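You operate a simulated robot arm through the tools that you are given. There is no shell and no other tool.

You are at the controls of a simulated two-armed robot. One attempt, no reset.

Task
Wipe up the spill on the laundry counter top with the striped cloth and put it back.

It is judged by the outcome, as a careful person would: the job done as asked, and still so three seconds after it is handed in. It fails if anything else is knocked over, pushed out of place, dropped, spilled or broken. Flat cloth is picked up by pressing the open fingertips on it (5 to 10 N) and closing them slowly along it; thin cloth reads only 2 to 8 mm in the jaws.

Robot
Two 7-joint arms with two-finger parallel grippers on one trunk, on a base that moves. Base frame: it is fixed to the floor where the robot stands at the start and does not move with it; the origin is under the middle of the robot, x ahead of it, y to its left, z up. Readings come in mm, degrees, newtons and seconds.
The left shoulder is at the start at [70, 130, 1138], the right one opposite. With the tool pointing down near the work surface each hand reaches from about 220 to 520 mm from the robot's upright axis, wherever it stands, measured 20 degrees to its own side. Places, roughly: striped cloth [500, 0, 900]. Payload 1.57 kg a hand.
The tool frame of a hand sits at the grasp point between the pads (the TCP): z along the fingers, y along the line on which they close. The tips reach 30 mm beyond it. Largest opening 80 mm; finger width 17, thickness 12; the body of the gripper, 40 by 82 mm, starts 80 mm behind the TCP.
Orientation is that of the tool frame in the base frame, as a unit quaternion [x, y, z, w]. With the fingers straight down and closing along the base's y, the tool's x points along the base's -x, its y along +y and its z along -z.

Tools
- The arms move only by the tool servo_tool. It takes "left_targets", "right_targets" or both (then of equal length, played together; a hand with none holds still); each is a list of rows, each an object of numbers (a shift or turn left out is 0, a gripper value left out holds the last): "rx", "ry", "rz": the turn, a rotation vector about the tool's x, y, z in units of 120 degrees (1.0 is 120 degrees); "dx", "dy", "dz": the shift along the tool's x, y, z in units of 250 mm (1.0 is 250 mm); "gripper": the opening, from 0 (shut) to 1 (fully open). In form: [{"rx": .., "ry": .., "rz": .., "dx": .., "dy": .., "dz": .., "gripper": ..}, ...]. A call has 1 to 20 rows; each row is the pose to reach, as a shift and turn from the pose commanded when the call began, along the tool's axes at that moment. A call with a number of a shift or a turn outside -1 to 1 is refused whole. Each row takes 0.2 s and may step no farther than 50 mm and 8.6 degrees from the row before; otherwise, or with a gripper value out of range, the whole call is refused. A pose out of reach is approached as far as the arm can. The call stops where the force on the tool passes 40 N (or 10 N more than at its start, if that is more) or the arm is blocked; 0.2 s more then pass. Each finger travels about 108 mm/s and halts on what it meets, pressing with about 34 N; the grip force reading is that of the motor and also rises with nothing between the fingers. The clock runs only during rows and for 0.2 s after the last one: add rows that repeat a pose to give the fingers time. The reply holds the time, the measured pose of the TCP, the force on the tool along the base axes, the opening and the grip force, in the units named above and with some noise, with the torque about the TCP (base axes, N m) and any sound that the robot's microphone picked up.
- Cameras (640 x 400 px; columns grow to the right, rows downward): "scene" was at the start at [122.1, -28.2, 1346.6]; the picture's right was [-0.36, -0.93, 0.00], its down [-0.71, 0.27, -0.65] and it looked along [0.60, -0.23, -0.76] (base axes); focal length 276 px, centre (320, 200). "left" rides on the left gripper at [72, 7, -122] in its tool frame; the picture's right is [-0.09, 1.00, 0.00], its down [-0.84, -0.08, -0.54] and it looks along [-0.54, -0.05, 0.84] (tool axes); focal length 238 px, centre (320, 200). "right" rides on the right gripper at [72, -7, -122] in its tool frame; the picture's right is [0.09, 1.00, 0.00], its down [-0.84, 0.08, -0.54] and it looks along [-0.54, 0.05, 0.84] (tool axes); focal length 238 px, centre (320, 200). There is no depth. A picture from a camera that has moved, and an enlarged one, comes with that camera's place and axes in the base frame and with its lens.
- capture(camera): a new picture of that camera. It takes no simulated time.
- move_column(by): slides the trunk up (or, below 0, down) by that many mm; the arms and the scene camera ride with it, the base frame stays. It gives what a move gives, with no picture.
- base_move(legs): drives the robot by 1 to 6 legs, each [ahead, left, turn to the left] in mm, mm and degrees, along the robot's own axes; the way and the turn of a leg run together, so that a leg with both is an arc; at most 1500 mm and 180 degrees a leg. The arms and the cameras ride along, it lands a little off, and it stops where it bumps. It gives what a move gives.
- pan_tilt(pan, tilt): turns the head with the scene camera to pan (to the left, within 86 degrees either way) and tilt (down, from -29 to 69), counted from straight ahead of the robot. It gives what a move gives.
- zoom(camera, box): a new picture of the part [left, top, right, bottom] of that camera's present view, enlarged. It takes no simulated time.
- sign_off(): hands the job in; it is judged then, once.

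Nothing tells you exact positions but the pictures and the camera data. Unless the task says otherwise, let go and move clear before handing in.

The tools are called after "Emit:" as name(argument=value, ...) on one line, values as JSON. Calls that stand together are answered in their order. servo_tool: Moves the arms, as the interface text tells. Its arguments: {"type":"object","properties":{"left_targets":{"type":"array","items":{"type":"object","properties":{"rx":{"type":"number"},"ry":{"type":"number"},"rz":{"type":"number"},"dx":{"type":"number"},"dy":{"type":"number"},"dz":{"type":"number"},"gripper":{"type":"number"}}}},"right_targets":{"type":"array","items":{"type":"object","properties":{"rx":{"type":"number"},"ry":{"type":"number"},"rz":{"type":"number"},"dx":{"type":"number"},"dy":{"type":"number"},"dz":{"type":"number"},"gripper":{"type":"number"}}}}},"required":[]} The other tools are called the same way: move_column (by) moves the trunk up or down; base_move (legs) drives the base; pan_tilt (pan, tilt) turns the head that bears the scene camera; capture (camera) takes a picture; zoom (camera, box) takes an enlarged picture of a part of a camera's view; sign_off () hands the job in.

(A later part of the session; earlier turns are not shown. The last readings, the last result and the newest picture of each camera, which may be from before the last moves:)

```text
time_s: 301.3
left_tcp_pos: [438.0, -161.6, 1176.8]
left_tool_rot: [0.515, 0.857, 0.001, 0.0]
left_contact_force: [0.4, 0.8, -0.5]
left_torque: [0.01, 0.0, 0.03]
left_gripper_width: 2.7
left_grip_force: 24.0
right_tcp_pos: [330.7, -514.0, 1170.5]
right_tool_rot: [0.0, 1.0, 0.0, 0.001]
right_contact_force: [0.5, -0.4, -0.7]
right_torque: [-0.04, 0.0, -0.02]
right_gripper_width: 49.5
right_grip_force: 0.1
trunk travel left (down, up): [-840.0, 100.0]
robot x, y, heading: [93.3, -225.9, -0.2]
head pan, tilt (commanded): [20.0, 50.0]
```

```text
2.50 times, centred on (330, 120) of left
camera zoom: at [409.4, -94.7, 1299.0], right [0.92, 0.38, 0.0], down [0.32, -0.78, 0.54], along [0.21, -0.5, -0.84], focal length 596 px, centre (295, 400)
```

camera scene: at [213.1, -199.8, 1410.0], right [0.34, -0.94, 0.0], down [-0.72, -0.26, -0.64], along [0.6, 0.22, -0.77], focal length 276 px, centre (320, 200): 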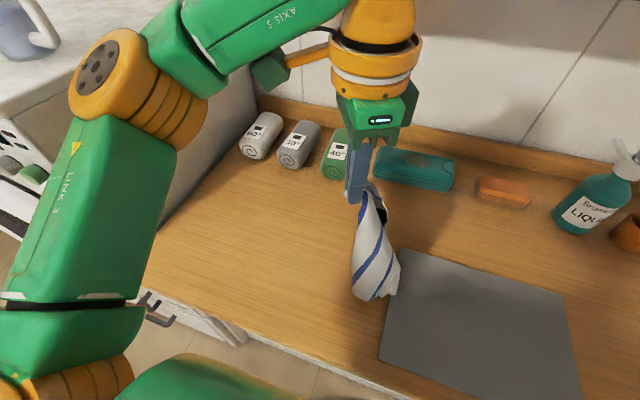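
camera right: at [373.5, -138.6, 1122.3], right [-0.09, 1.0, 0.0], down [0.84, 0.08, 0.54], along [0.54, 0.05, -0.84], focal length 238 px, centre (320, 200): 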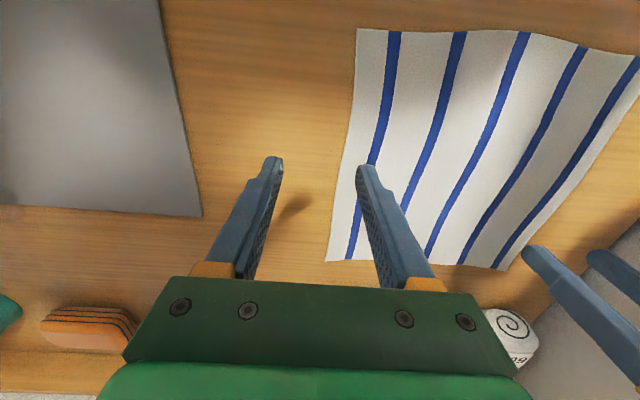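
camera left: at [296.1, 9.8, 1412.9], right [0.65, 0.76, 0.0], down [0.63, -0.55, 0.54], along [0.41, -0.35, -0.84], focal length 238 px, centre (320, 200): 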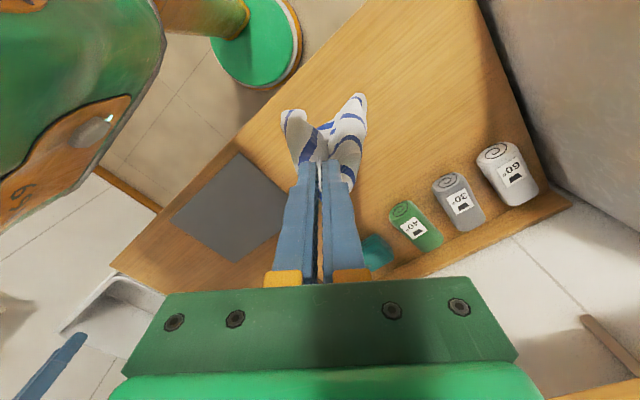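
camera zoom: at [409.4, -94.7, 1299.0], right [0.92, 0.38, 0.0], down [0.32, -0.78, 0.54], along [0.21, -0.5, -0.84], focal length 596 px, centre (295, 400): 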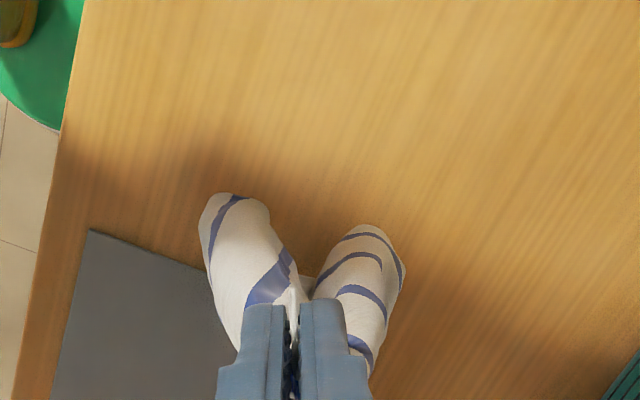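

Now the bottom rests on the counter near [400, −165]. I'll begin laying leftward.

Emit:
base_move(legs=[[-24, 70, 0]])

Emit:
move_column(by=-35)

Emit:
base_move(legs=[[-24, 66, 0]])

Emit:
move_column(by=-50)

Emit:
capture(camera="scene")

Emit:
capture(camera="left")

```text
time_s: 302.4
left_tcp_pos: [416.7, -101.0, 1176.4]
left_tool_rot: [0.517, 0.856, 0.004, -0.001]
left_contact_force: [0.4, -0.7, -1.5]
left_torque: [0.05, 0.01, 0.05]
left_gripper_width: 2.4
left_grip_force: 24.0
right_tcp_pos: [308.9, -453.5, 1167.8]
right_tool_rot: [0.001, 1.0, 0.004, -0.001]
right_contact_force: [0.2, -0.4, -0.1]
right_torque: [0.06, 0.04, -0.02]
right_gripper_width: 49.6
right_grip_force: 0.0
trunk travel left (down, up): [-840.0, 100.0]
robot x, y, heading: [69.2, -160.3, -0.4]
head pan, tilt (commanded): [20.0, 50.0]
```

```text
time_s: 303.1
left_tcp_pos: [414.5, -93.7, 1142.5]
left_tool_rot: [0.516, 0.857, 0.003, 0.001]
left_contact_force: [-0.9, 0.5, 0.8]
left_torque: [0.01, 0.03, 0.06]
left_gripper_width: 2.6
left_grip_force: 23.7
right_tcp_pos: [307.0, -446.8, 1135.9]
right_tool_rot: [0.001, 1.0, 0.0, 0.0]
right_contact_force: [-0.8, 0.6, 0.0]
right_torque: [-0.01, 0.02, -0.01]
right_gripper_width: 49.5
right_grip_force: 0.1
trunk travel left (down, up): [-805.0, 135.0]
robot x, y, heading: [65.3, -159.8, 0.0]
head pan, tilt (commanded): [20.0, 50.0]
```

```text
time_s: 304.2
left_tcp_pos: [392.9, -33.6, 1141.3]
left_tool_rot: [0.516, 0.856, 0.005, -0.001]
left_contact_force: [0.4, -0.2, -0.8]
left_torque: [0.03, 0.03, 0.05]
left_gripper_width: 2.6
left_grip_force: 24.4
right_tcp_pos: [285.1, -385.1, 1133.6]
right_tool_rot: [0.001, 1.0, 0.003, -0.001]
right_contact_force: [0.5, 0.0, 0.2]
right_torque: [0.0, -0.01, -0.01]
right_gripper_width: 49.7
right_grip_force: 0.1
trunk travel left (down, up): [-805.0, 135.0]
robot x, y, heading: [44.3, -90.3, 0.1]
head pan, tilt (commanded): [20.0, 50.0]
```

```text
time_s: 305.1
left_tcp_pos: [389.7, -27.2, 1091.5]
left_tool_rot: [0.516, 0.857, 0.002, 0.001]
left_contact_force: [-0.1, 0.3, -0.7]
left_torque: [0.0, -0.01, 0.04]
left_gripper_width: 2.5
left_grip_force: 23.9
right_tcp_pos: [283.1, -379.8, 1086.2]
right_tool_rot: [0.001, 1.0, 0.0, 0.0]
right_contact_force: [-0.6, 0.0, 0.0]
right_torque: [0.0, -0.03, -0.02]
right_gripper_width: 49.5
right_grip_force: 0.1
trunk travel left (down, up): [-755.0, 185.0]
robot x, y, heading: [44.0, -89.4, -0.2]
head pan, tilt (commanded): [20.0, 50.0]
```

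```text
taken
camera scene: at [164.8, -64.3, 1325.1], right [0.34, -0.94, 0.0], down [-0.72, -0.26, -0.64], along [0.6, 0.22, -0.77], focal length 276 px, centre (320, 200)
```

scene: 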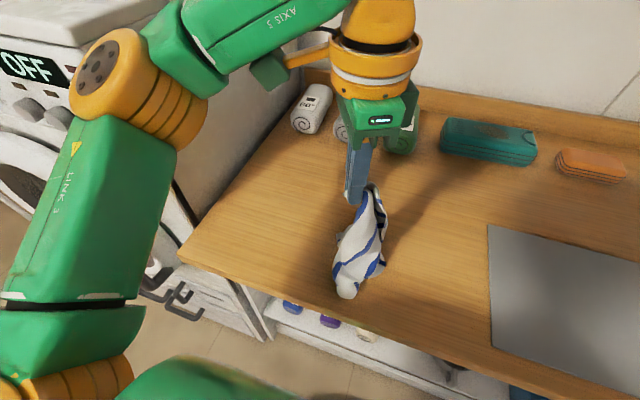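

```text
taken
camera left: at [361.2, 40.6, 1214.1], right [0.92, 0.38, 0.0], down [0.32, -0.78, 0.54], along [0.21, -0.5, -0.84], focal length 238 px, centre (320, 200)
```

left: 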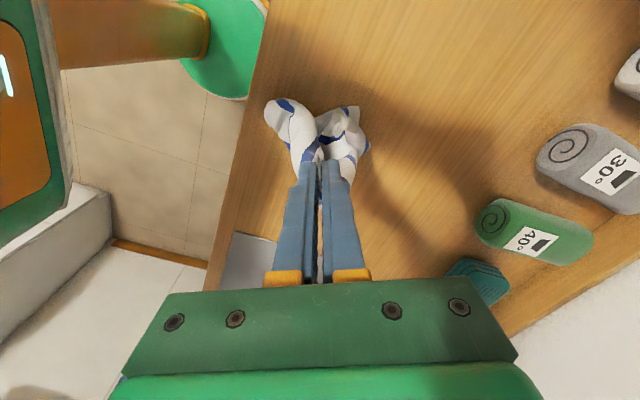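

The cloth is light and slides along under the hand, so it's now partly piled. I'll lower more first and then continue left so it unrolls behind, ending with this corner at the near-left home corner.

Emit:
move_column(by=-60)

Emit:
base_move(legs=[[-20, 90, 0]])

Emit:
move_column(by=-55)

Emit:
base_move(legs=[[-22, 75, 0]])

Emit:
move_column(by=-32)

Emit:
capture(camera="scene")

Emit:
capture(camera="left")

```text
time_s: 306.1
left_tcp_pos: [390.9, -27.6, 1033.1]
left_tool_rot: [0.517, 0.856, 0.002, 0.001]
left_contact_force: [0.6, -0.5, 0.0]
left_torque: [-0.01, 0.05, 0.04]
left_gripper_width: 2.4
left_grip_force: 24.5
right_tcp_pos: [283.0, -379.3, 1025.6]
right_tool_rot: [0.0, 1.0, 0.001, -0.001]
right_contact_force: [0.1, -0.1, 0.7]
right_torque: [0.0, 0.01, -0.02]
right_gripper_width: 49.5
right_grip_force: 0.1
trunk travel left (down, up): [-695.0, 245.0]
robot x, y, heading: [44.4, -89.5, -0.1]
head pan, tilt (commanded): [20.0, 50.0]
```

```text
time_s: 307.2
left_tcp_pos: [370.8, 59.4, 1031.8]
left_tool_rot: [0.518, 0.855, 0.003, 0.0]
left_contact_force: [0.4, -0.1, 0.0]
left_torque: [0.03, -0.02, 0.05]
left_gripper_width: 2.7
left_grip_force: 24.1
right_tcp_pos: [263.4, -292.1, 1024.8]
right_tool_rot: [0.002, 1.0, 0.002, -0.001]
right_contact_force: [0.5, 0.1, -0.2]
right_torque: [0.03, 0.0, -0.01]
right_gripper_width: 49.6
right_grip_force: 0.0
trunk travel left (down, up): [-695.0, 245.0]
robot x, y, heading: [23.2, -0.4, -0.3]
head pan, tilt (commanded): [20.0, 50.0]
```

```text
time_s: 308.2
left_tcp_pos: [371.6, 62.5, 977.2]
left_tool_rot: [0.517, 0.856, 0.002, 0.002]
left_contact_force: [-0.5, 0.1, 1.0]
left_torque: [0.0, 0.0, 0.05]
left_gripper_width: 2.9
left_grip_force: 23.4
right_tcp_pos: [262.5, -290.7, 970.3]
right_tool_rot: [0.003, 1.0, 0.001, 0.0]
right_contact_force: [0.4, -0.1, 0.7]
right_torque: [0.01, 0.0, 0.03]
right_gripper_width: 49.4
right_grip_force: 0.1
trunk travel left (down, up): [-640.0, 300.0]
robot x, y, heading: [25.9, -4.3, -0.4]
head pan, tilt (commanded): [20.0, 50.0]
```

```text
time_s: 309.2
left_tcp_pos: [350.8, 135.9, 976.5]
left_tool_rot: [0.519, 0.855, 0.002, 0.001]
left_contact_force: [-0.4, -0.3, 0.4]
left_torque: [0.0, 0.05, 0.05]
left_gripper_width: 2.6
left_grip_force: 23.9
right_tcp_pos: [241.0, -216.0, 971.1]
right_tool_rot: [0.003, 1.0, 0.001, 0.0]
right_contact_force: [-0.5, 0.2, -0.8]
right_torque: [-0.01, 0.01, 0.01]
right_gripper_width: 49.8
right_grip_force: 0.0
trunk travel left (down, up): [-640.0, 300.0]
robot x, y, heading: [2.6, 80.9, -0.6]
head pan, tilt (commanded): [20.0, 50.0]
```

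```text
time_s: 310.0
left_tcp_pos: [349.8, 137.9, 945.1]
left_tool_rot: [0.519, 0.855, 0.003, 0.001]
left_contact_force: [0.6, 0.3, 0.1]
left_torque: [-0.03, -0.01, 0.04]
left_gripper_width: 2.6
left_grip_force: 24.2
right_tcp_pos: [239.4, -215.2, 938.6]
right_tool_rot: [0.004, 1.0, 0.0, 0.001]
right_contact_force: [0.4, -0.1, -0.1]
right_torque: [0.0, 0.02, 0.0]
right_gripper_width: 49.5
right_grip_force: 0.1
trunk travel left (down, up): [-608.0, 332.0]
robot x, y, heading: [2.7, 71.8, -0.5]
head pan, tilt (commanded): [20.0, 50.0]
```

```text
taken
camera scene: at [124.2, 100.8, 1178.1], right [0.33, -0.94, 0.0], down [-0.72, -0.26, -0.64], along [0.61, 0.21, -0.77], focal length 276 px, centre (320, 200)
```

scene: 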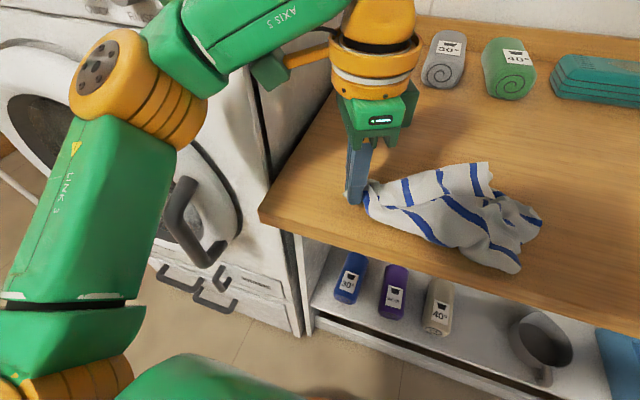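

```text
taken
camera left: at [321.1, 204.7, 1067.0], right [0.93, 0.38, 0.0], down [0.32, -0.78, 0.54], along [0.21, -0.5, -0.84], focal length 238 px, centre (320, 200)
```

left: 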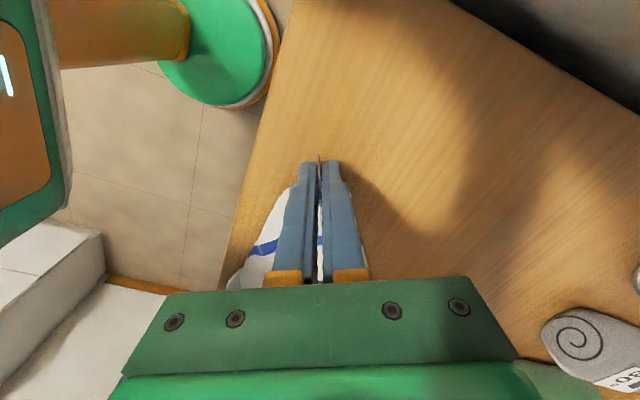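

The cloth is now laid out in a fan from the near-left home corner toward the right. I'll lower the last bit, release, and raise the trunk back to its normal height before any base move (the right hand is low now).

Emit:
servo_tool(left_targets=[{"dz": 0.02, "gripper": 0}, {"dz": 0.035, "gripper": 0}, {"dz": 0.035, "gripper": 0.06}, {"dz": 0.035, "gripper": 0.15}, {"dz": 0.035, "gripper": 0.3}, {"dz": 0.035, "gripper": 0.4}, {"dz": 0.035, "gripper": 0.4}])

Emit:
move_column(by=168)

Emit:
base_move(legs=[[0, -190, 0]])

Emit:
pan_tilt(pan=15, tilt=50)

Emit:
capture(camera="scene")

Emit:
zoom(camera="scene", box=[200, 150, 400, 330])

```text
time_s: 311.6
left_tcp_pos: [349.5, 137.7, 937.6]
left_tool_rot: [0.518, 0.855, 0.002, 0.001]
left_contact_force: [0.1, 1.0, -0.2]
left_torque: [0.01, 0.03, -0.02]
left_gripper_width: 32.1
left_grip_force: 0.0
right_tcp_pos: [241.3, -214.4, 939.4]
right_tool_rot: [0.003, 1.0, 0.0, 0.0]
right_contact_force: [0.4, 0.3, -0.3]
right_torque: [0.02, 0.03, 0.02]
right_gripper_width: 49.6
right_grip_force: 0.0
trunk travel left (down, up): [-608.0, 332.0]
robot x, y, heading: [4.1, 75.3, -0.7]
head pan, tilt (commanded): [20.0, 50.0]
```

```text
time_s: 313.5
left_tcp_pos: [349.4, 138.1, 1105.2]
left_tool_rot: [0.52, 0.854, 0.002, 0.001]
left_contact_force: [0.6, 0.4, -0.1]
left_torque: [0.0, 0.0, -0.02]
left_gripper_width: 32.3
left_grip_force: 0.1
right_tcp_pos: [241.4, -213.4, 1107.3]
right_tool_rot: [0.004, 1.0, 0.0, 0.001]
right_contact_force: [0.0, -0.6, -0.1]
right_torque: [0.0, 0.0, -0.01]
right_gripper_width: 49.4
right_grip_force: 0.0
trunk travel left (down, up): [-776.0, 164.0]
robot x, y, heading: [2.4, 76.2, -0.7]
head pan, tilt (commanded): [20.0, 50.0]
```

```text
time_s: 315.0
left_tcp_pos: [348.3, -49.0, 1105.2]
left_tool_rot: [0.518, 0.855, 0.001, 0.002]
left_contact_force: [-0.2, 1.1, 0.7]
left_torque: [-0.02, -0.02, 0.0]
left_gripper_width: 32.2
left_grip_force: 0.0
right_tcp_pos: [239.7, -401.8, 1106.5]
right_tool_rot: [0.003, 1.0, -0.001, 0.0]
right_contact_force: [-0.4, -0.2, -0.4]
right_torque: [0.0, -0.02, -0.02]
right_gripper_width: 49.6
right_grip_force: 0.1
trunk travel left (down, up): [-776.0, 164.0]
robot x, y, heading: [2.0, -112.4, -0.4]
head pan, tilt (commanded): [20.0, 50.0]
```

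```text
time_s: 315.7
left_tcp_pos: [349.0, -50.5, 1105.5]
left_tool_rot: [0.519, 0.855, 0.002, 0.001]
left_contact_force: [0.3, 0.2, 1.4]
left_torque: [0.0, 0.0, 0.0]
left_gripper_width: 32.1
left_grip_force: 0.1
right_tcp_pos: [239.9, -402.1, 1106.8]
right_tool_rot: [0.002, 1.0, 0.0, 0.0]
right_contact_force: [-0.4, 0.1, 0.1]
right_torque: [0.01, 0.01, 0.0]
right_gripper_width: 49.8
right_grip_force: 0.1
trunk travel left (down, up): [-776.0, 164.0]
robot x, y, heading: [2.6, -113.7, -0.3]
head pan, tilt (commanded): [15.0, 50.0]
```

```text
taken
camera scene: at [124.9, -95.2, 1346.1], right [0.25, -0.97, 0.0], down [-0.74, -0.19, -0.64], along [0.62, 0.16, -0.77], focal length 276 px, centre (320, 200)
```

scene: 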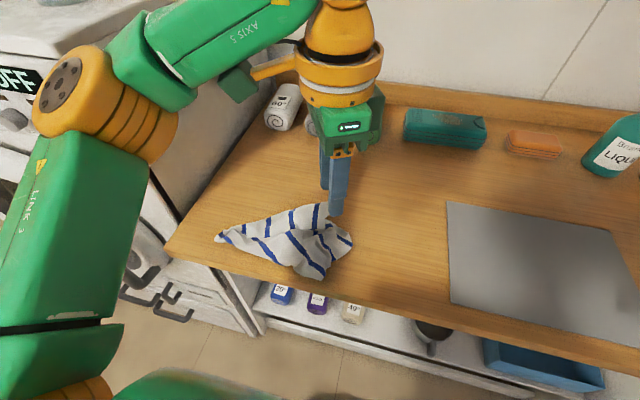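

```text
2.22 times, centred on (300, 240) of scene
camera zoom: at [124.9, -95.2, 1346.1], right [0.25, -0.97, 0.0], down [-0.74, -0.19, -0.64], along [0.62, 0.16, -0.77], focal length 613 px, centre (364, 111)
```

zoom: 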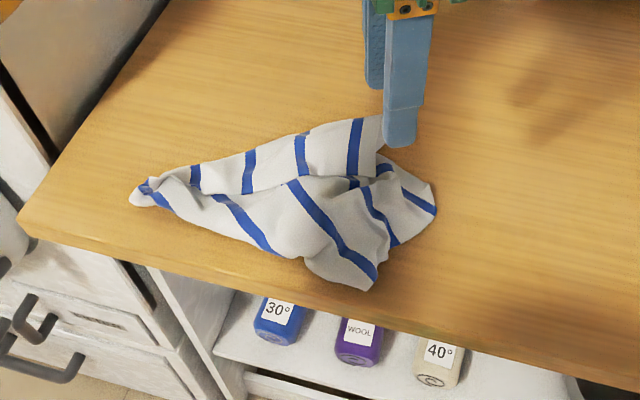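

The cloth now fans out from the near-left corner A [344, 167] with its other three corners visible: B near [320, −52], C right [399, −83], D far [480, −18]. I'll drive forward, straighten the hand, and draw the corners out, starting with C.

Emit:
base_move(legs=[[88, 0, 0]])

Emit:
servo_tool(left_targets=[{"dx": -0.003, "dy": -0.02, "dz": 0.05, "rz": -0.065, "gripper": 0}, {"dx": -0.006, "dy": -0.04, "dz": 0.1, "rz": -0.13, "gripper": 0}, {"dx": -0.01, "dy": -0.06, "dz": 0.16, "rz": -0.195, "gripper": 0}, {"dx": -0.013, "dy": -0.08, "dz": 0.22, "rz": -0.26, "gripper": 0}, {"dx": -0.016, "dy": -0.1, "dz": 0.28, "rz": -0.325, "gripper": 0}, {"dx": -0.02, "dy": -0.12, "dz": 0.34, "rz": -0.39, "gripper": 0}, {"dx": -0.023, "dy": -0.14, "dz": 0.4, "rz": -0.455, "gripper": 0}, {"dx": -0.026, "dy": -0.158, "dz": 0.46, "rz": -0.52, "gripper": 0}, {"dx": -0.026, "dy": -0.158, "dz": 0.54, "rz": -0.52, "gripper": 0}, {"dx": -0.026, "dy": -0.158, "dz": 0.6, "rz": -0.52, "gripper": 0}, {"dx": -0.026, "dy": -0.158, "dz": 0.6, "rz": -0.52, "gripper": 0}])

Emit:
capture(camera="left")

Emit:
zoom(camera="scene", box=[180, 170, 380, 330])

```text
time_s: 316.8
left_tcp_pos: [433.1, -52.1, 1107.0]
left_tool_rot: [0.518, 0.855, 0.003, 0.004]
left_contact_force: [-0.1, -0.6, 0.8]
left_torque: [0.0, 0.02, -0.01]
left_gripper_width: 31.8
left_grip_force: 0.0
right_tcp_pos: [324.2, -404.2, 1106.8]
right_tool_rot: [0.002, 1.0, 0.001, 0.003]
right_contact_force: [-0.1, 0.3, -0.1]
right_torque: [-0.02, -0.04, -0.03]
right_gripper_width: 49.8
right_grip_force: 0.0
trunk travel left (down, up): [-776.0, 164.0]
robot x, y, heading: [88.1, -113.9, -0.5]
head pan, tilt (commanded): [15.0, 50.0]
```

```text
time_s: 319.2
left_tcp_pos: [405.6, -73.4, 957.1]
left_tool_rot: [0.0, 1.0, 0.001, 0.003]
left_contact_force: [-0.1, -0.2, 0.5]
left_torque: [0.0, -0.04, 0.03]
left_gripper_width: 0.3
left_grip_force: 21.7
right_tcp_pos: [327.2, -404.2, 1107.6]
right_tool_rot: [0.003, 1.0, 0.001, -0.001]
right_contact_force: [0.4, -1.2, -0.2]
right_torque: [-0.01, 0.01, 0.02]
right_gripper_width: 49.8
right_grip_force: 0.0
trunk travel left (down, up): [-776.0, 164.0]
robot x, y, heading: [91.1, -114.9, -0.3]
head pan, tilt (commanded): [15.0, 50.0]
```

```text
taken
camera left: at [332.5, -67.2, 1078.7], right [0.09, 1.0, 0.0], down [0.83, -0.08, 0.55], along [0.54, -0.05, -0.84], focal length 238 px, centre (320, 200)
```

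left: 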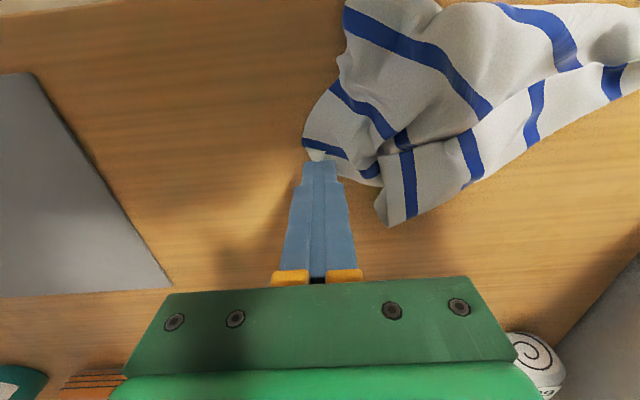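

```text
2.50 times, centred on (280, 250) of scene
camera zoom: at [213.5, -96.3, 1346.1], right [0.25, -0.97, 0.0], down [-0.74, -0.19, -0.64], along [0.62, 0.16, -0.77], focal length 690 px, centre (420, 75)
```

zoom: 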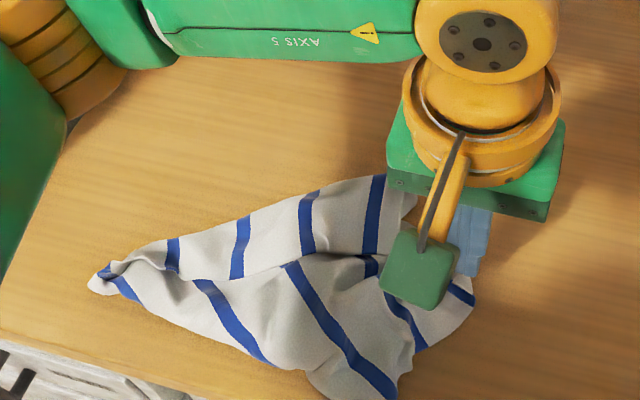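

Emit:
servo_tool(left_targets=[{"dz": 0.04, "dx": 0.02}, {"dz": 0.07, "dx": 0.02}, {"dz": 0.09, "dx": 0.02}, {"dz": 0.098, "dx": 0.02}, {"dz": 0.098, "dx": 0.02}])

```text
time_s: 320.4
left_tcp_pos: [399.1, -74.5, 931.7]
left_tool_rot: [0.0, 1.0, 0.001, 0.002]
left_contact_force: [2.7, 0.9, 12.1]
left_torque: [0.02, -0.1, -0.02]
left_gripper_width: 0.0
left_grip_force: 21.2
right_tcp_pos: [327.4, -404.2, 1107.7]
right_tool_rot: [0.002, 1.0, 0.001, 0.001]
right_contact_force: [-0.4, 0.1, -0.3]
right_torque: [-0.04, 0.01, 0.02]
right_gripper_width: 49.4
right_grip_force: 0.1
trunk travel left (down, up): [-776.0, 164.0]
robot x, y, heading: [91.6, -115.7, -0.7]
head pan, tilt (commanded): [15.0, 50.0]
```

Emit:
servo_tool(left_targets=[{"dz": -0.001, "dx": -0.035, "dy": -0.006}, {"dz": -0.001, "dx": -0.07, "dy": -0.012}, {"dz": -0.001, "dx": -0.105, "dy": -0.018}, {"dz": -0.001, "dx": -0.14, "dy": -0.024}, {"dz": -0.001, "dx": -0.175, "dy": -0.03}, {"dz": -0.001, "dx": -0.21, "dy": -0.036}, {"dz": -0.001, "dx": -0.245, "dy": -0.042}, {"dz": -0.001, "dx": -0.28, "dy": -0.048}, {"dz": -0.001, "dx": -0.315, "dy": -0.054}, {"dz": -0.001, "dx": -0.35, "dy": -0.06}, {"dz": -0.001, "dx": -0.385, "dy": -0.066}, {"dz": -0.001, "dx": -0.42, "dy": -0.072}, {"dz": -0.001, "dx": -0.455, "dy": -0.078}, {"dz": -0.001, "dx": -0.49, "dy": -0.084}, {"dz": -0.001, "dx": -0.525, "dy": -0.09}, {"dz": -0.001, "dx": -0.56, "dy": -0.095}, {"dz": -0.001, "dx": -0.59, "dy": -0.1}, {"dz": -0.001, "dx": -0.59, "dy": -0.1}])

Emit:
capture(camera="left")

Emit:
zoom(camera="scene", box=[180, 150, 380, 320])

```text
time_s: 324.2
left_tcp_pos: [545.9, -102.9, 931.5]
left_tool_rot: [0.001, 1.0, 0.001, 0.003]
left_contact_force: [-0.9, 0.0, 2.4]
left_torque: [-0.01, -0.03, -0.01]
left_gripper_width: 0.0
left_grip_force: 22.1
right_tcp_pos: [327.5, -405.6, 1106.6]
right_tool_rot: [0.003, 1.0, 0.001, 0.002]
right_contact_force: [0.3, 0.5, -0.3]
right_torque: [0.02, -0.05, -0.03]
right_gripper_width: 49.9
right_grip_force: 0.1
trunk travel left (down, up): [-776.0, 164.0]
robot x, y, heading: [89.2, -115.4, -0.6]
head pan, tilt (commanded): [15.0, 50.0]
```

```text
taken
camera left: at [472.5, -95.0, 1054.0], right [0.09, 1.0, 0.0], down [0.83, -0.08, 0.55], along [0.54, -0.05, -0.84], focal length 238 px, centre (320, 200)
```

left: 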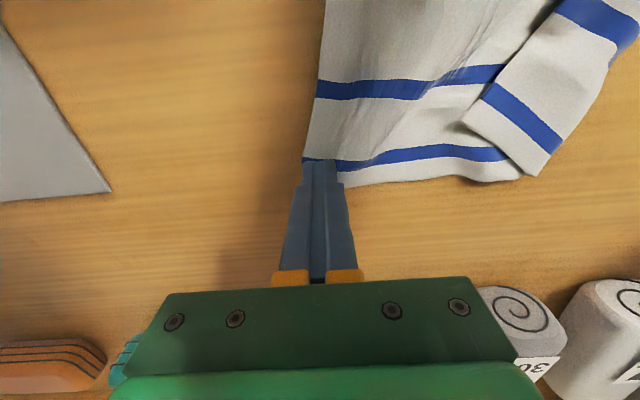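

```text
2.35 times, centred on (280, 235) of scene
camera zoom: at [212.6, -96.1, 1346.1], right [0.25, -0.97, 0.0], down [-0.74, -0.19, -0.64], along [0.62, 0.16, -0.77], focal length 649 px, centre (414, 118)
```

zoom: 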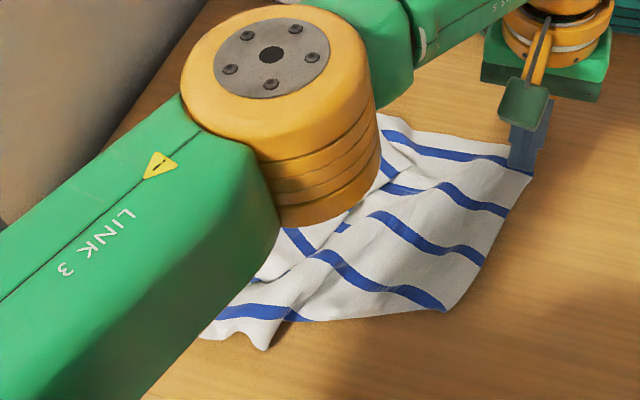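

That opened the cloth widely: corner C is now at the far right [546, −103] and the right half lies flat. I'll lift clear and look.

Emit:
servo_tool(left_targets=[{"dz": -0.1}, {"dz": -0.25}, {"dz": -0.36, "dy": -0.05, "dx": 0.05}, {"dz": -0.36, "dy": -0.12, "dx": 0.16}, {"dz": -0.36, "dy": -0.2, "dx": 0.28}, {"dz": -0.36, "dy": -0.28, "dx": 0.4}, {"dz": -0.36, "dy": -0.36, "dx": 0.52}, {"dz": -0.36, "dy": -0.4, "dx": 0.64}, {"dz": -0.36, "dy": -0.4, "dx": 0.68}])

Emit:
zoom(camera="scene", box=[190, 140, 390, 310])

```text
time_s: 326.2
left_tcp_pos: [378.6, -202.3, 1018.0]
left_tool_rot: [0.001, 1.0, 0.001, 0.002]
left_contact_force: [-0.1, 0.3, 0.5]
left_torque: [0.0, 0.0, 0.02]
left_gripper_width: 0.2
left_grip_force: 21.2
left hand out of reach, approached as far as the arm can: row 2
right_tcp_pos: [327.1, -404.5, 1106.1]
right_tool_rot: [0.004, 1.0, 0.001, 0.001]
right_contact_force: [0.0, 0.0, -0.3]
right_torque: [0.02, -0.01, 0.01]
right_gripper_width: 49.2
right_grip_force: 0.0
trunk travel left (down, up): [-776.0, 164.0]
robot x, y, heading: [89.7, -114.3, -0.6]
head pan, tilt (commanded): [15.0, 50.0]
```

```text
2.35 times, centred on (290, 225) of scene
camera zoom: at [213.5, -96.0, 1346.1], right [0.25, -0.97, 0.0], down [-0.74, -0.19, -0.64], along [0.62, 0.16, -0.77], focal length 649 px, centre (391, 141)
```

zoom: 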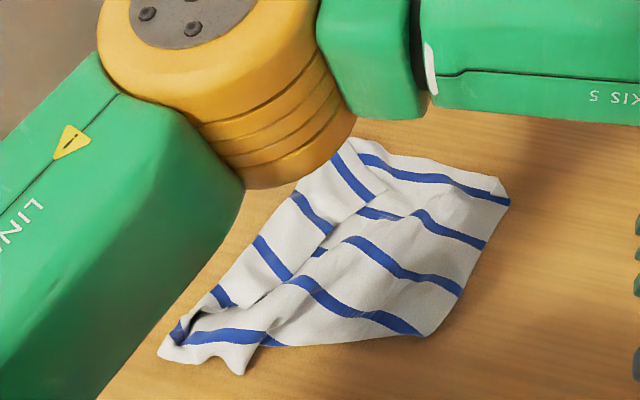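

Very good: the cloth is spread over its home area (x 345–563, y −110 to 108), with just a band on the left folded over; its near corner A sticks out singly at about [347, 48]. I'll move over that tip to pinch and flip it outward as before.

Emit:
servo_tool(left_targets=[{"dy": 0.12, "dx": 0.02, "gripper": 0.38}, {"dy": 0.26, "dx": 0.04, "gripper": 0.38}, {"dy": 0.4, "dx": 0.06, "gripper": 0.38}, {"dy": 0.54, "dx": 0.08, "gripper": 0.38}, {"dy": 0.68, "dx": 0.09, "gripper": 0.38}, {"dy": 0.82, "dx": 0.1, "dz": 0.06, "gripper": 0.38}, {"dy": 0.94, "dx": 0.11, "dz": 0.14, "gripper": 0.38}, {"dy": 0.99, "dx": 0.12, "dz": 0.2, "gripper": 0.38}, {"dy": 0.99, "dx": 0.12, "dz": 0.24, "gripper": 0.38}, {"dy": 0.99, "dx": 0.12, "dz": 0.24, "gripper": 0.38}])

Emit:
zoom(camera="left", box=[180, 40, 460, 220])

Emit:
zoom(camera="scene", box=[200, 200, 330, 310])

```text
time_s: 328.4
left_tcp_pos: [348.2, 48.1, 961.2]
left_tool_rot: [0.001, 1.0, 0.001, 0.002]
left_contact_force: [0.2, -0.5, 0.6]
left_torque: [-0.01, 0.0, -0.01]
left_gripper_width: 30.3
left_grip_force: 0.1
right_tcp_pos: [329.1, -404.7, 1105.9]
right_tool_rot: [0.002, 1.0, 0.001, 0.001]
right_contact_force: [0.8, -0.4, -0.3]
right_torque: [-0.02, 0.0, -0.02]
right_gripper_width: 49.5
right_grip_force: 0.1
trunk travel left (down, up): [-776.0, 164.0]
robot x, y, heading: [89.1, -113.9, -0.3]
head pan, tilt (commanded): [15.0, 50.0]
```

```text
2.22 times, centred on (320, 130) of left
camera zoom: at [276.2, 54.1, 1083.0], right [0.09, 1.0, 0.0], down [0.83, -0.08, 0.55], along [0.54, -0.05, -0.84], focal length 530 px, centre (320, 356)
```

zoom: 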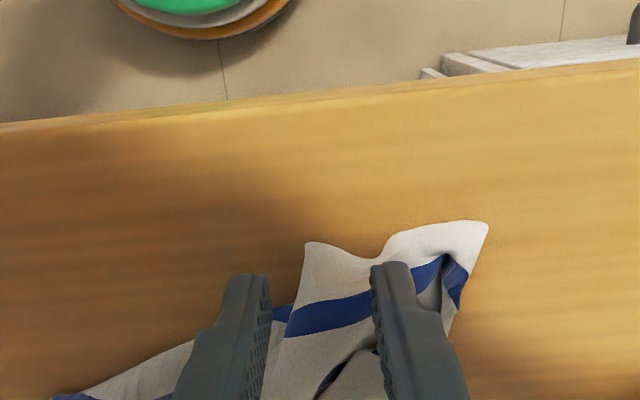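

```text
3.64 times, centred on (265, 255) of scene
camera zoom: at [213.6, -96.1, 1346.1], right [0.25, -0.97, 0.0], down [-0.74, -0.19, -0.64], along [0.62, 0.16, -0.77], focal length 1003 px, centre (520, 0)
```

zoom: 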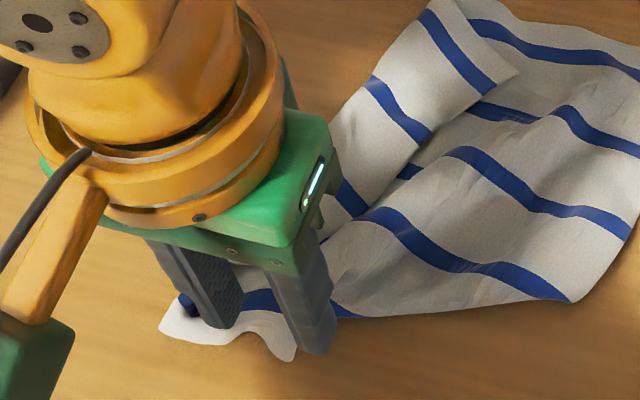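

I see the flap's free corner A at [345, 44] on bare counter. I'll straddle its free edge, lower to the counter, and close on it.

Emit:
servo_tool(left_targets=[{"dx": -0.024, "dy": 0.016, "dz": 0.04}, {"dx": -0.024, "dy": 0.016, "dz": 0.08}, {"dx": -0.024, "dy": 0.016, "dz": 0.105}, {"dx": -0.024, "dy": 0.016, "dz": 0.117}, {"dx": -0.024, "dy": 0.016, "dz": 0.119}, {"dx": -0.024, "dy": 0.016, "dz": 0.119}])

Emit:
servo_tool(left_targets=[{"gripper": 0.34}, {"gripper": 0.3}, {"gripper": 0.26}, {"gripper": 0.22}, {"gripper": 0.18}, {"gripper": 0.14}, {"gripper": 0.1}, {"gripper": 0.06}, {"gripper": 0.03}, {"gripper": 0.0}, {"gripper": 0.0}, {"gripper": 0.0}])

Emit:
zoom(camera="left", box=[180, 40, 460, 220])

```text
time_s: 329.8
left_tcp_pos: [354.0, 47.8, 930.8]
left_tool_rot: [0.0, 1.0, 0.001, 0.003]
left_contact_force: [2.7, 2.2, 15.8]
left_torque: [0.37, 0.04, -0.07]
left_gripper_width: 32.0
left_grip_force: 1.0
right_tcp_pos: [326.4, -405.7, 1106.8]
right_tool_rot: [0.003, 1.0, 0.001, 0.001]
right_contact_force: [0.4, 0.3, 0.1]
right_torque: [0.0, 0.05, -0.02]
right_gripper_width: 49.6
right_grip_force: 0.1
trunk travel left (down, up): [-776.0, 164.0]
robot x, y, heading: [87.1, -112.9, -0.4]
head pan, tilt (commanded): [15.0, 50.0]
```

```text
time_s: 332.4
left_tcp_pos: [352.7, 50.1, 930.2]
left_tool_rot: [0.0, 1.0, 0.002, 0.003]
left_contact_force: [1.2, 3.6, 16.9]
left_torque: [0.16, 0.11, -0.03]
left_gripper_width: 3.1
left_grip_force: 24.0
right_tcp_pos: [326.6, -404.8, 1106.2]
right_tool_rot: [0.003, 1.0, 0.001, 0.002]
right_contact_force: [-0.4, 0.1, -0.1]
right_torque: [-0.02, -0.01, -0.01]
right_gripper_width: 49.5
right_grip_force: 0.1
trunk travel left (down, up): [-776.0, 164.0]
robot x, y, heading: [88.4, -115.8, -0.5]
head pan, tilt (commanded): [15.0, 50.0]
```

```text
2.22 times, centred on (320, 130) of left
camera zoom: at [279.2, 56.5, 1052.9], right [0.09, 1.0, 0.0], down [0.83, -0.08, 0.55], along [0.54, -0.05, -0.84], focal length 530 px, centre (320, 356)
```

zoom: 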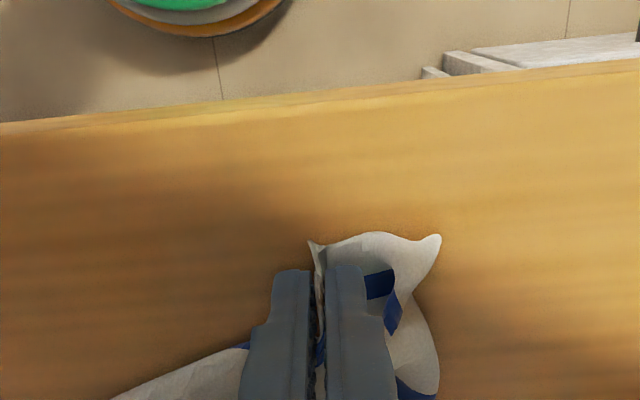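

Pinched. I'll lift it 50 mm and carry it over to the left, then set it down outward.

Emit:
servo_tool(left_targets=[{"dz": -0.06, "gripper": 0}, {"dz": -0.13, "gripper": 0}, {"dz": -0.2, "dy": 0.03, "dx": -0.01, "gripper": 0}, {"dz": -0.22, "dy": 0.09, "dx": -0.03, "gripper": 0}, {"dz": -0.22, "dy": 0.16, "dx": -0.05, "gripper": 0}, {"dz": -0.22, "dy": 0.23, "dx": -0.07, "gripper": 0}, {"dz": -0.22, "dy": 0.3, "dx": -0.08, "gripper": 0}, {"dz": -0.22, "dy": 0.37, "dx": -0.09, "gripper": 0}, {"dz": -0.2, "dy": 0.43, "dx": -0.1, "gripper": 0}, {"dz": -0.2, "dy": 0.43, "dx": -0.1, "gripper": 0}])

Emit:
zoom(camera="scene", box=[180, 150, 380, 320])

Emit:
capture(camera="left")

```text
time_s: 334.6
left_tcp_pos: [378.9, 156.3, 981.6]
left_tool_rot: [0.001, 1.0, 0.002, 0.002]
left_contact_force: [0.1, 0.3, -0.4]
left_torque: [0.01, -0.03, 0.02]
left_gripper_width: 2.8
left_grip_force: 24.3
right_tcp_pos: [328.2, -404.2, 1106.1]
right_tool_rot: [0.002, 1.0, 0.001, 0.0]
right_contact_force: [0.2, 0.4, -0.4]
right_torque: [-0.02, 0.01, 0.02]
right_gripper_width: 49.7
right_grip_force: 0.1
trunk travel left (down, up): [-776.0, 164.0]
robot x, y, heading: [85.3, -115.9, -0.4]
head pan, tilt (commanded): [15.0, 50.0]
```

```text
2.35 times, centred on (280, 235) of scene
camera zoom: at [213.7, -96.3, 1346.1], right [0.25, -0.97, 0.0], down [-0.74, -0.19, -0.64], along [0.62, 0.16, -0.77], focal length 649 px, centre (414, 118)
```

zoom: 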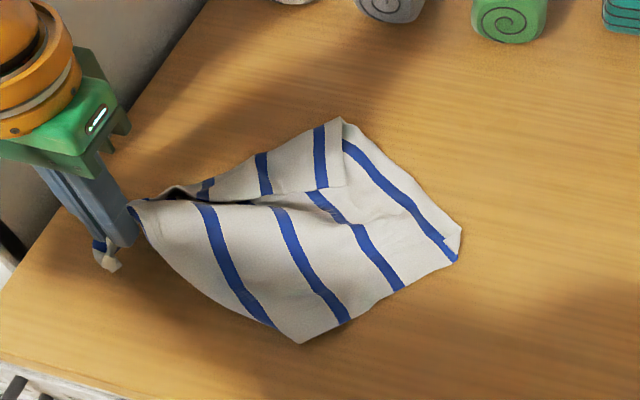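

```text
taken
camera left: at [306.7, 163.4, 1102.4], right [0.09, 1.0, 0.0], down [0.83, -0.08, 0.55], along [0.54, -0.05, -0.84], focal length 238 px, centre (320, 200)
```

left: 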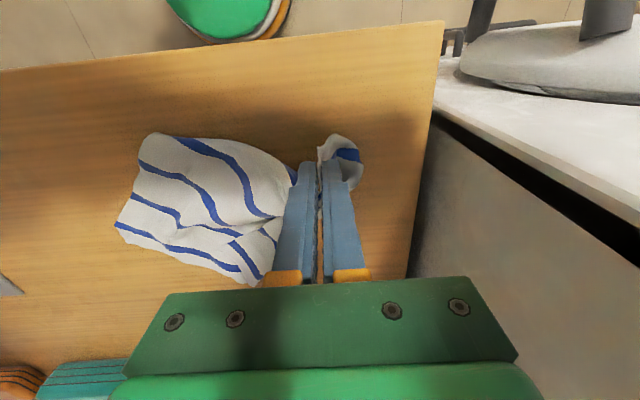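

Emit:
servo_tool(left_targets=[{"dz": 0.06, "gripper": 0}, {"dz": 0.12, "gripper": 0}, {"dz": 0.17, "gripper": 0}, {"dz": 0.19, "gripper": 0.05}, {"dz": 0.195, "gripper": 0.15}, {"dz": 0.195, "gripper": 0.3}, {"dz": 0.195, "gripper": 0.45}, {"dz": 0.1, "gripper": 0.45}, {"dz": -0.05, "gripper": 0.45}, {"dz": -0.18, "gripper": 0.45}, {"dz": -0.18, "dy": -0.15, "gripper": 0.2}, {"dz": -0.18, "dy": -0.32, "gripper": 0.0}, {"dz": -0.18, "dy": -0.5, "gripper": 0.0}, {"dz": -0.18, "dy": -0.68, "gripper": 0.0}, {"dz": -0.18, "dy": -0.86, "gripper": 0.0}, {"dz": -0.18, "dy": -1.0, "gripper": 0.0}, {"dz": -0.18, "dy": -1.0, "gripper": 0.0}])

Emit:
zoom(camera="scene", box=[180, 150, 380, 320])

Emit:
capture(camera="left")

```text
time_s: 338.2
left_tcp_pos: [377.5, -93.5, 1025.7]
left_tool_rot: [0.0, 1.0, 0.001, 0.001]
left_contact_force: [0.0, 0.2, 0.3]
left_torque: [0.0, -0.01, 0.01]
left_gripper_width: 0.1
left_grip_force: 21.9
right_tcp_pos: [328.0, -404.8, 1106.9]
right_tool_rot: [0.003, 1.0, 0.0, 0.0]
right_contact_force: [0.2, -0.7, 0.7]
right_torque: [0.02, 0.01, -0.02]
right_gripper_width: 49.7
right_grip_force: 0.1
trunk travel left (down, up): [-776.0, 164.0]
robot x, y, heading: [89.3, -116.6, -0.6]
head pan, tilt (commanded): [15.0, 50.0]
```

```text
2.35 times, centred on (280, 235) of scene
camera zoom: at [213.6, -95.5, 1346.1], right [0.25, -0.97, 0.0], down [-0.74, -0.19, -0.64], along [0.62, 0.16, -0.77], focal length 649 px, centre (414, 118)
```

zoom: 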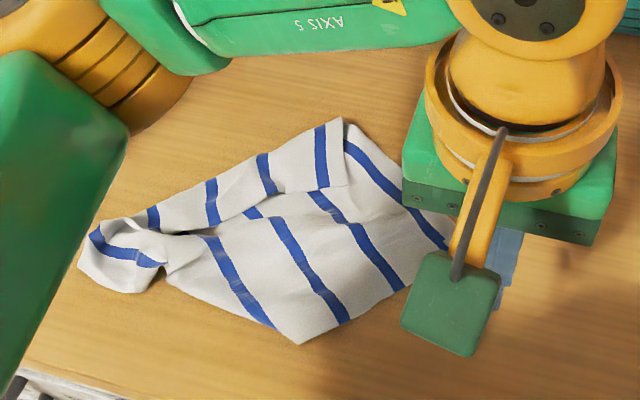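

```text
taken
camera left: at [304.9, -85.6, 1147.4], right [0.09, 1.0, 0.0], down [0.83, -0.08, 0.55], along [0.54, -0.05, -0.84], focal length 238 px, centre (320, 200)
```

left: 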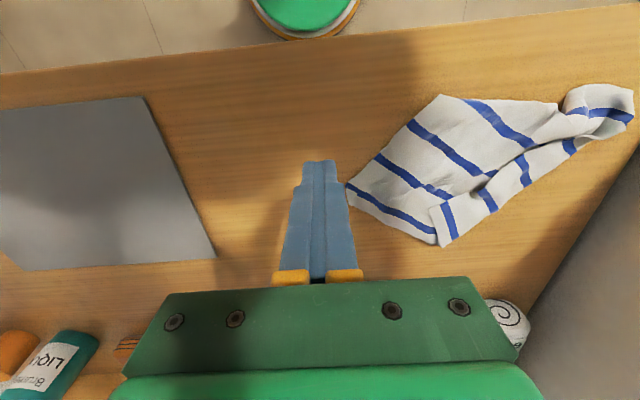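

The cloth is now well spread with all five stripes showing; there's a folded-over band along its far-left side and a tail at the far left. I'll pull corner C (about [453, −63]) out to the far right.

Emit:
servo_tool(left_targets=[{"dx": -0.1, "dy": 0.06, "dz": 0.06}, {"dx": -0.2, "dy": 0.12, "dz": 0.14}, {"dx": -0.32, "dy": 0.18, "dz": 0.22}, {"dx": -0.32, "dy": 0.18, "dz": 0.31}, {"dx": -0.32, "dy": 0.18, "dz": 0.36}, {"dx": -0.32, "dy": 0.18, "dz": 0.372}, {"dx": -0.32, "dy": 0.18, "dz": 0.374}, {"dx": -0.32, "dy": 0.18, "dz": 0.374}])

Emit:
capture(camera="left")

```text
time_s: 340.0
left_tcp_pos: [459.1, -46.4, 933.1]
left_tool_rot: [0.001, 1.0, 0.001, 0.002]
left_contact_force: [0.4, -0.6, 0.3]
left_torque: [0.02, -0.01, -0.03]
left_gripper_width: 0.1
left_grip_force: 21.6
right_tcp_pos: [328.1, -405.1, 1106.3]
right_tool_rot: [0.003, 1.0, 0.001, 0.0]
right_contact_force: [-0.9, 0.2, 0.5]
right_torque: [-0.01, 0.05, 0.03]
right_gripper_width: 49.6
right_grip_force: 0.1
trunk travel left (down, up): [-776.0, 164.0]
robot x, y, heading: [90.2, -114.2, -0.3]
head pan, tilt (commanded): [15.0, 50.0]
```

```text
taken
camera left: at [386.1, -40.5, 1054.5], right [0.09, 1.0, 0.0], down [0.83, -0.08, 0.55], along [0.54, -0.05, -0.84], focal length 238 px, centre (320, 200)
```

left: 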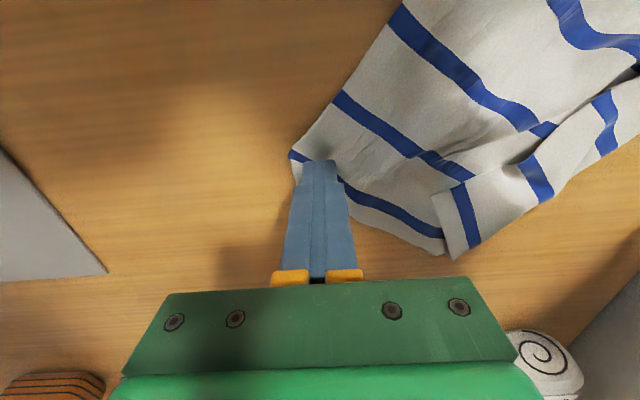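

Emit:
servo_tool(left_targets=[{"dz": 0.005}, {"dz": 0.007}, {"dz": 0.007, "dx": -0.03, "dy": -0.02}, {"dz": 0.007, "dx": -0.06, "dy": -0.04}, {"dz": 0.007, "dx": -0.09, "dy": -0.06}, {"dz": 0.007, "dx": -0.12, "dy": -0.08}, {"dz": 0.007, "dx": -0.15, "dy": -0.1}, {"dz": 0.007, "dx": -0.18, "dy": -0.12}, {"dz": 0.007, "dx": -0.21, "dy": -0.14}, {"dz": 0.007, "dx": -0.24, "dy": -0.16}, {"dz": 0.007, "dx": -0.27, "dy": -0.18}, {"dz": 0.007, "dx": -0.3, "dy": -0.2}, {"dz": 0.007, "dx": -0.33, "dy": -0.22}, {"dz": 0.007, "dx": -0.36, "dy": -0.24}, {"dz": 0.007, "dx": -0.36, "dy": -0.24}])

Emit:
servo_tool(left_targets=[{"dz": -0.1}, {"dz": -0.25}, {"dz": -0.36, "dy": -0.05, "dx": 0.05}, {"dz": -0.36, "dy": -0.12, "dx": 0.16}, {"dz": -0.36, "dy": -0.2, "dx": 0.28}, {"dz": -0.36, "dy": -0.28, "dx": 0.4}, {"dz": -0.36, "dy": -0.32, "dx": 0.52}, {"dz": -0.36, "dy": -0.32, "dx": 0.6}, {"dz": -0.36, "dy": -0.32, "dx": 0.6}])

Emit:
zoom(camera="scene", box=[180, 140, 380, 310])

Emit:
capture(camera="left")

```text
time_s: 343.2
left_tcp_pos: [544.4, -104.6, 931.2]
left_tool_rot: [0.0, 1.0, 0.0, 0.004]
left_contact_force: [-2.0, 1.0, 6.2]
left_torque: [-0.05, 0.02, -0.01]
left_gripper_width: 0.1
left_grip_force: 21.7
left hand out of reach, approached as far as the arm can: row 14
right_tcp_pos: [327.1, -404.7, 1107.7]
right_tool_rot: [0.002, 1.0, 0.0, 0.001]
right_contact_force: [0.0, -0.5, -0.3]
right_torque: [-0.01, 0.02, -0.03]
right_gripper_width: 49.8
right_grip_force: 0.0
trunk travel left (down, up): [-776.0, 164.0]
robot x, y, heading: [89.2, -115.1, -0.2]
head pan, tilt (commanded): [15.0, 50.0]
```

```text
time_s: 345.2
left_tcp_pos: [397.8, -187.5, 1019.3]
left_tool_rot: [0.0, 1.0, 0.0, 0.002]
left_contact_force: [-0.8, -0.5, 0.0]
left_torque: [-0.01, -0.01, 0.01]
left_gripper_width: 0.0
left_grip_force: 21.9
left hand out of reach, approached as far as the arm can: row 2, 3
right_tcp_pos: [328.7, -406.3, 1106.3]
right_tool_rot: [0.003, 1.0, 0.001, 0.001]
right_contact_force: [-0.4, 0.0, -0.3]
right_torque: [0.01, -0.02, -0.01]
right_gripper_width: 49.7
right_grip_force: 0.2
trunk travel left (down, up): [-776.0, 164.0]
robot x, y, heading: [89.4, -114.3, -0.3]
head pan, tilt (commanded): [15.0, 50.0]
```

```text
2.35 times, centred on (280, 225) of scene
camera zoom: at [213.9, -96.4, 1346.1], right [0.25, -0.97, 0.0], down [-0.74, -0.19, -0.64], along [0.62, 0.16, -0.77], focal length 649 px, centre (414, 141)
```

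zoom: 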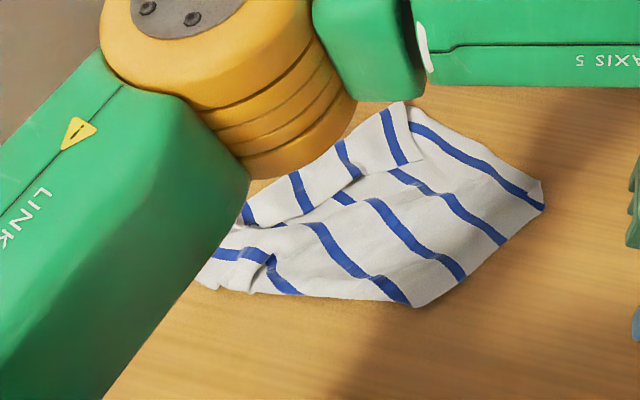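

```text
taken
camera left: at [324.4, -181.1, 1141.1], right [0.09, 1.0, 0.0], down [0.83, -0.08, 0.54], along [0.54, -0.05, -0.84], focal length 238 px, centre (320, 200)
```

left: 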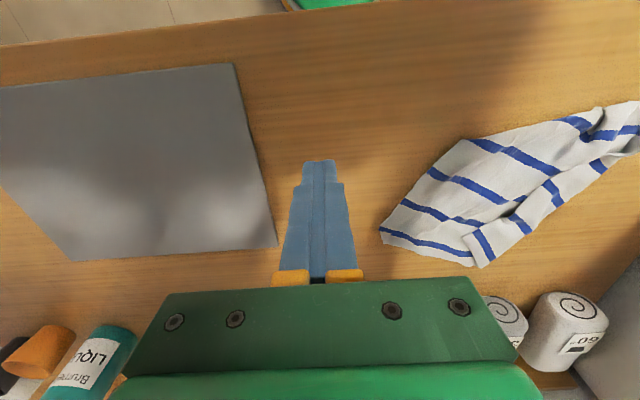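

Corner C is at [536, −121] and D at [618, 21] — both near the far side. Next I'll pull the near corner B (about [423, −43]) toward the near-right home corner.

Emit:
servo_tool(left_targets=[{"dx": -0.03, "dy": 0.14}, {"dx": -0.06, "dy": 0.28}, {"dx": -0.09, "dy": 0.42, "dz": 0.06}, {"dx": -0.12, "dy": 0.56, "dz": 0.14}, {"dx": -0.128, "dy": 0.618, "dz": 0.22}, {"dx": -0.128, "dy": 0.618, "dz": 0.3}, {"dx": -0.128, "dy": 0.618, "dz": 0.345}, {"dx": -0.128, "dy": 0.618, "dz": 0.35}, {"dx": -0.128, "dy": 0.618, "dz": 0.35}])

Emit:
capture(camera="left")

```text
time_s: 347.2
left_tcp_pos: [431.8, -33.6, 933.1]
left_tool_rot: [0.001, 1.0, 0.002, 0.002]
left_contact_force: [-0.8, 0.5, 0.6]
left_torque: [0.02, -0.01, 0.0]
left_gripper_width: 0.0
left_grip_force: 21.1
right_tcp_pos: [328.2, -405.1, 1106.9]
right_tool_rot: [0.002, 1.0, 0.001, 0.0]
right_contact_force: [0.2, -0.2, -0.2]
right_torque: [-0.01, -0.01, -0.02]
right_gripper_width: 49.7
right_grip_force: 0.0
trunk travel left (down, up): [-776.0, 164.0]
robot x, y, heading: [88.6, -113.5, -0.7]
head pan, tilt (commanded): [15.0, 50.0]
```

```text
taken
camera left: at [358.5, -26.1, 1054.7], right [0.09, 1.0, 0.0], down [0.83, -0.08, 0.55], along [0.54, -0.05, -0.84], focal length 238 px, centre (320, 200)
```

left: 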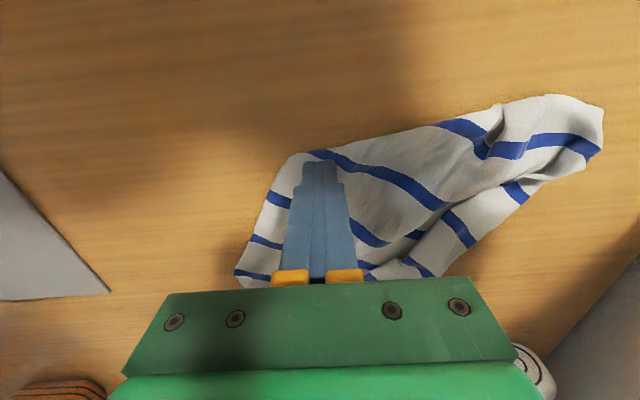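

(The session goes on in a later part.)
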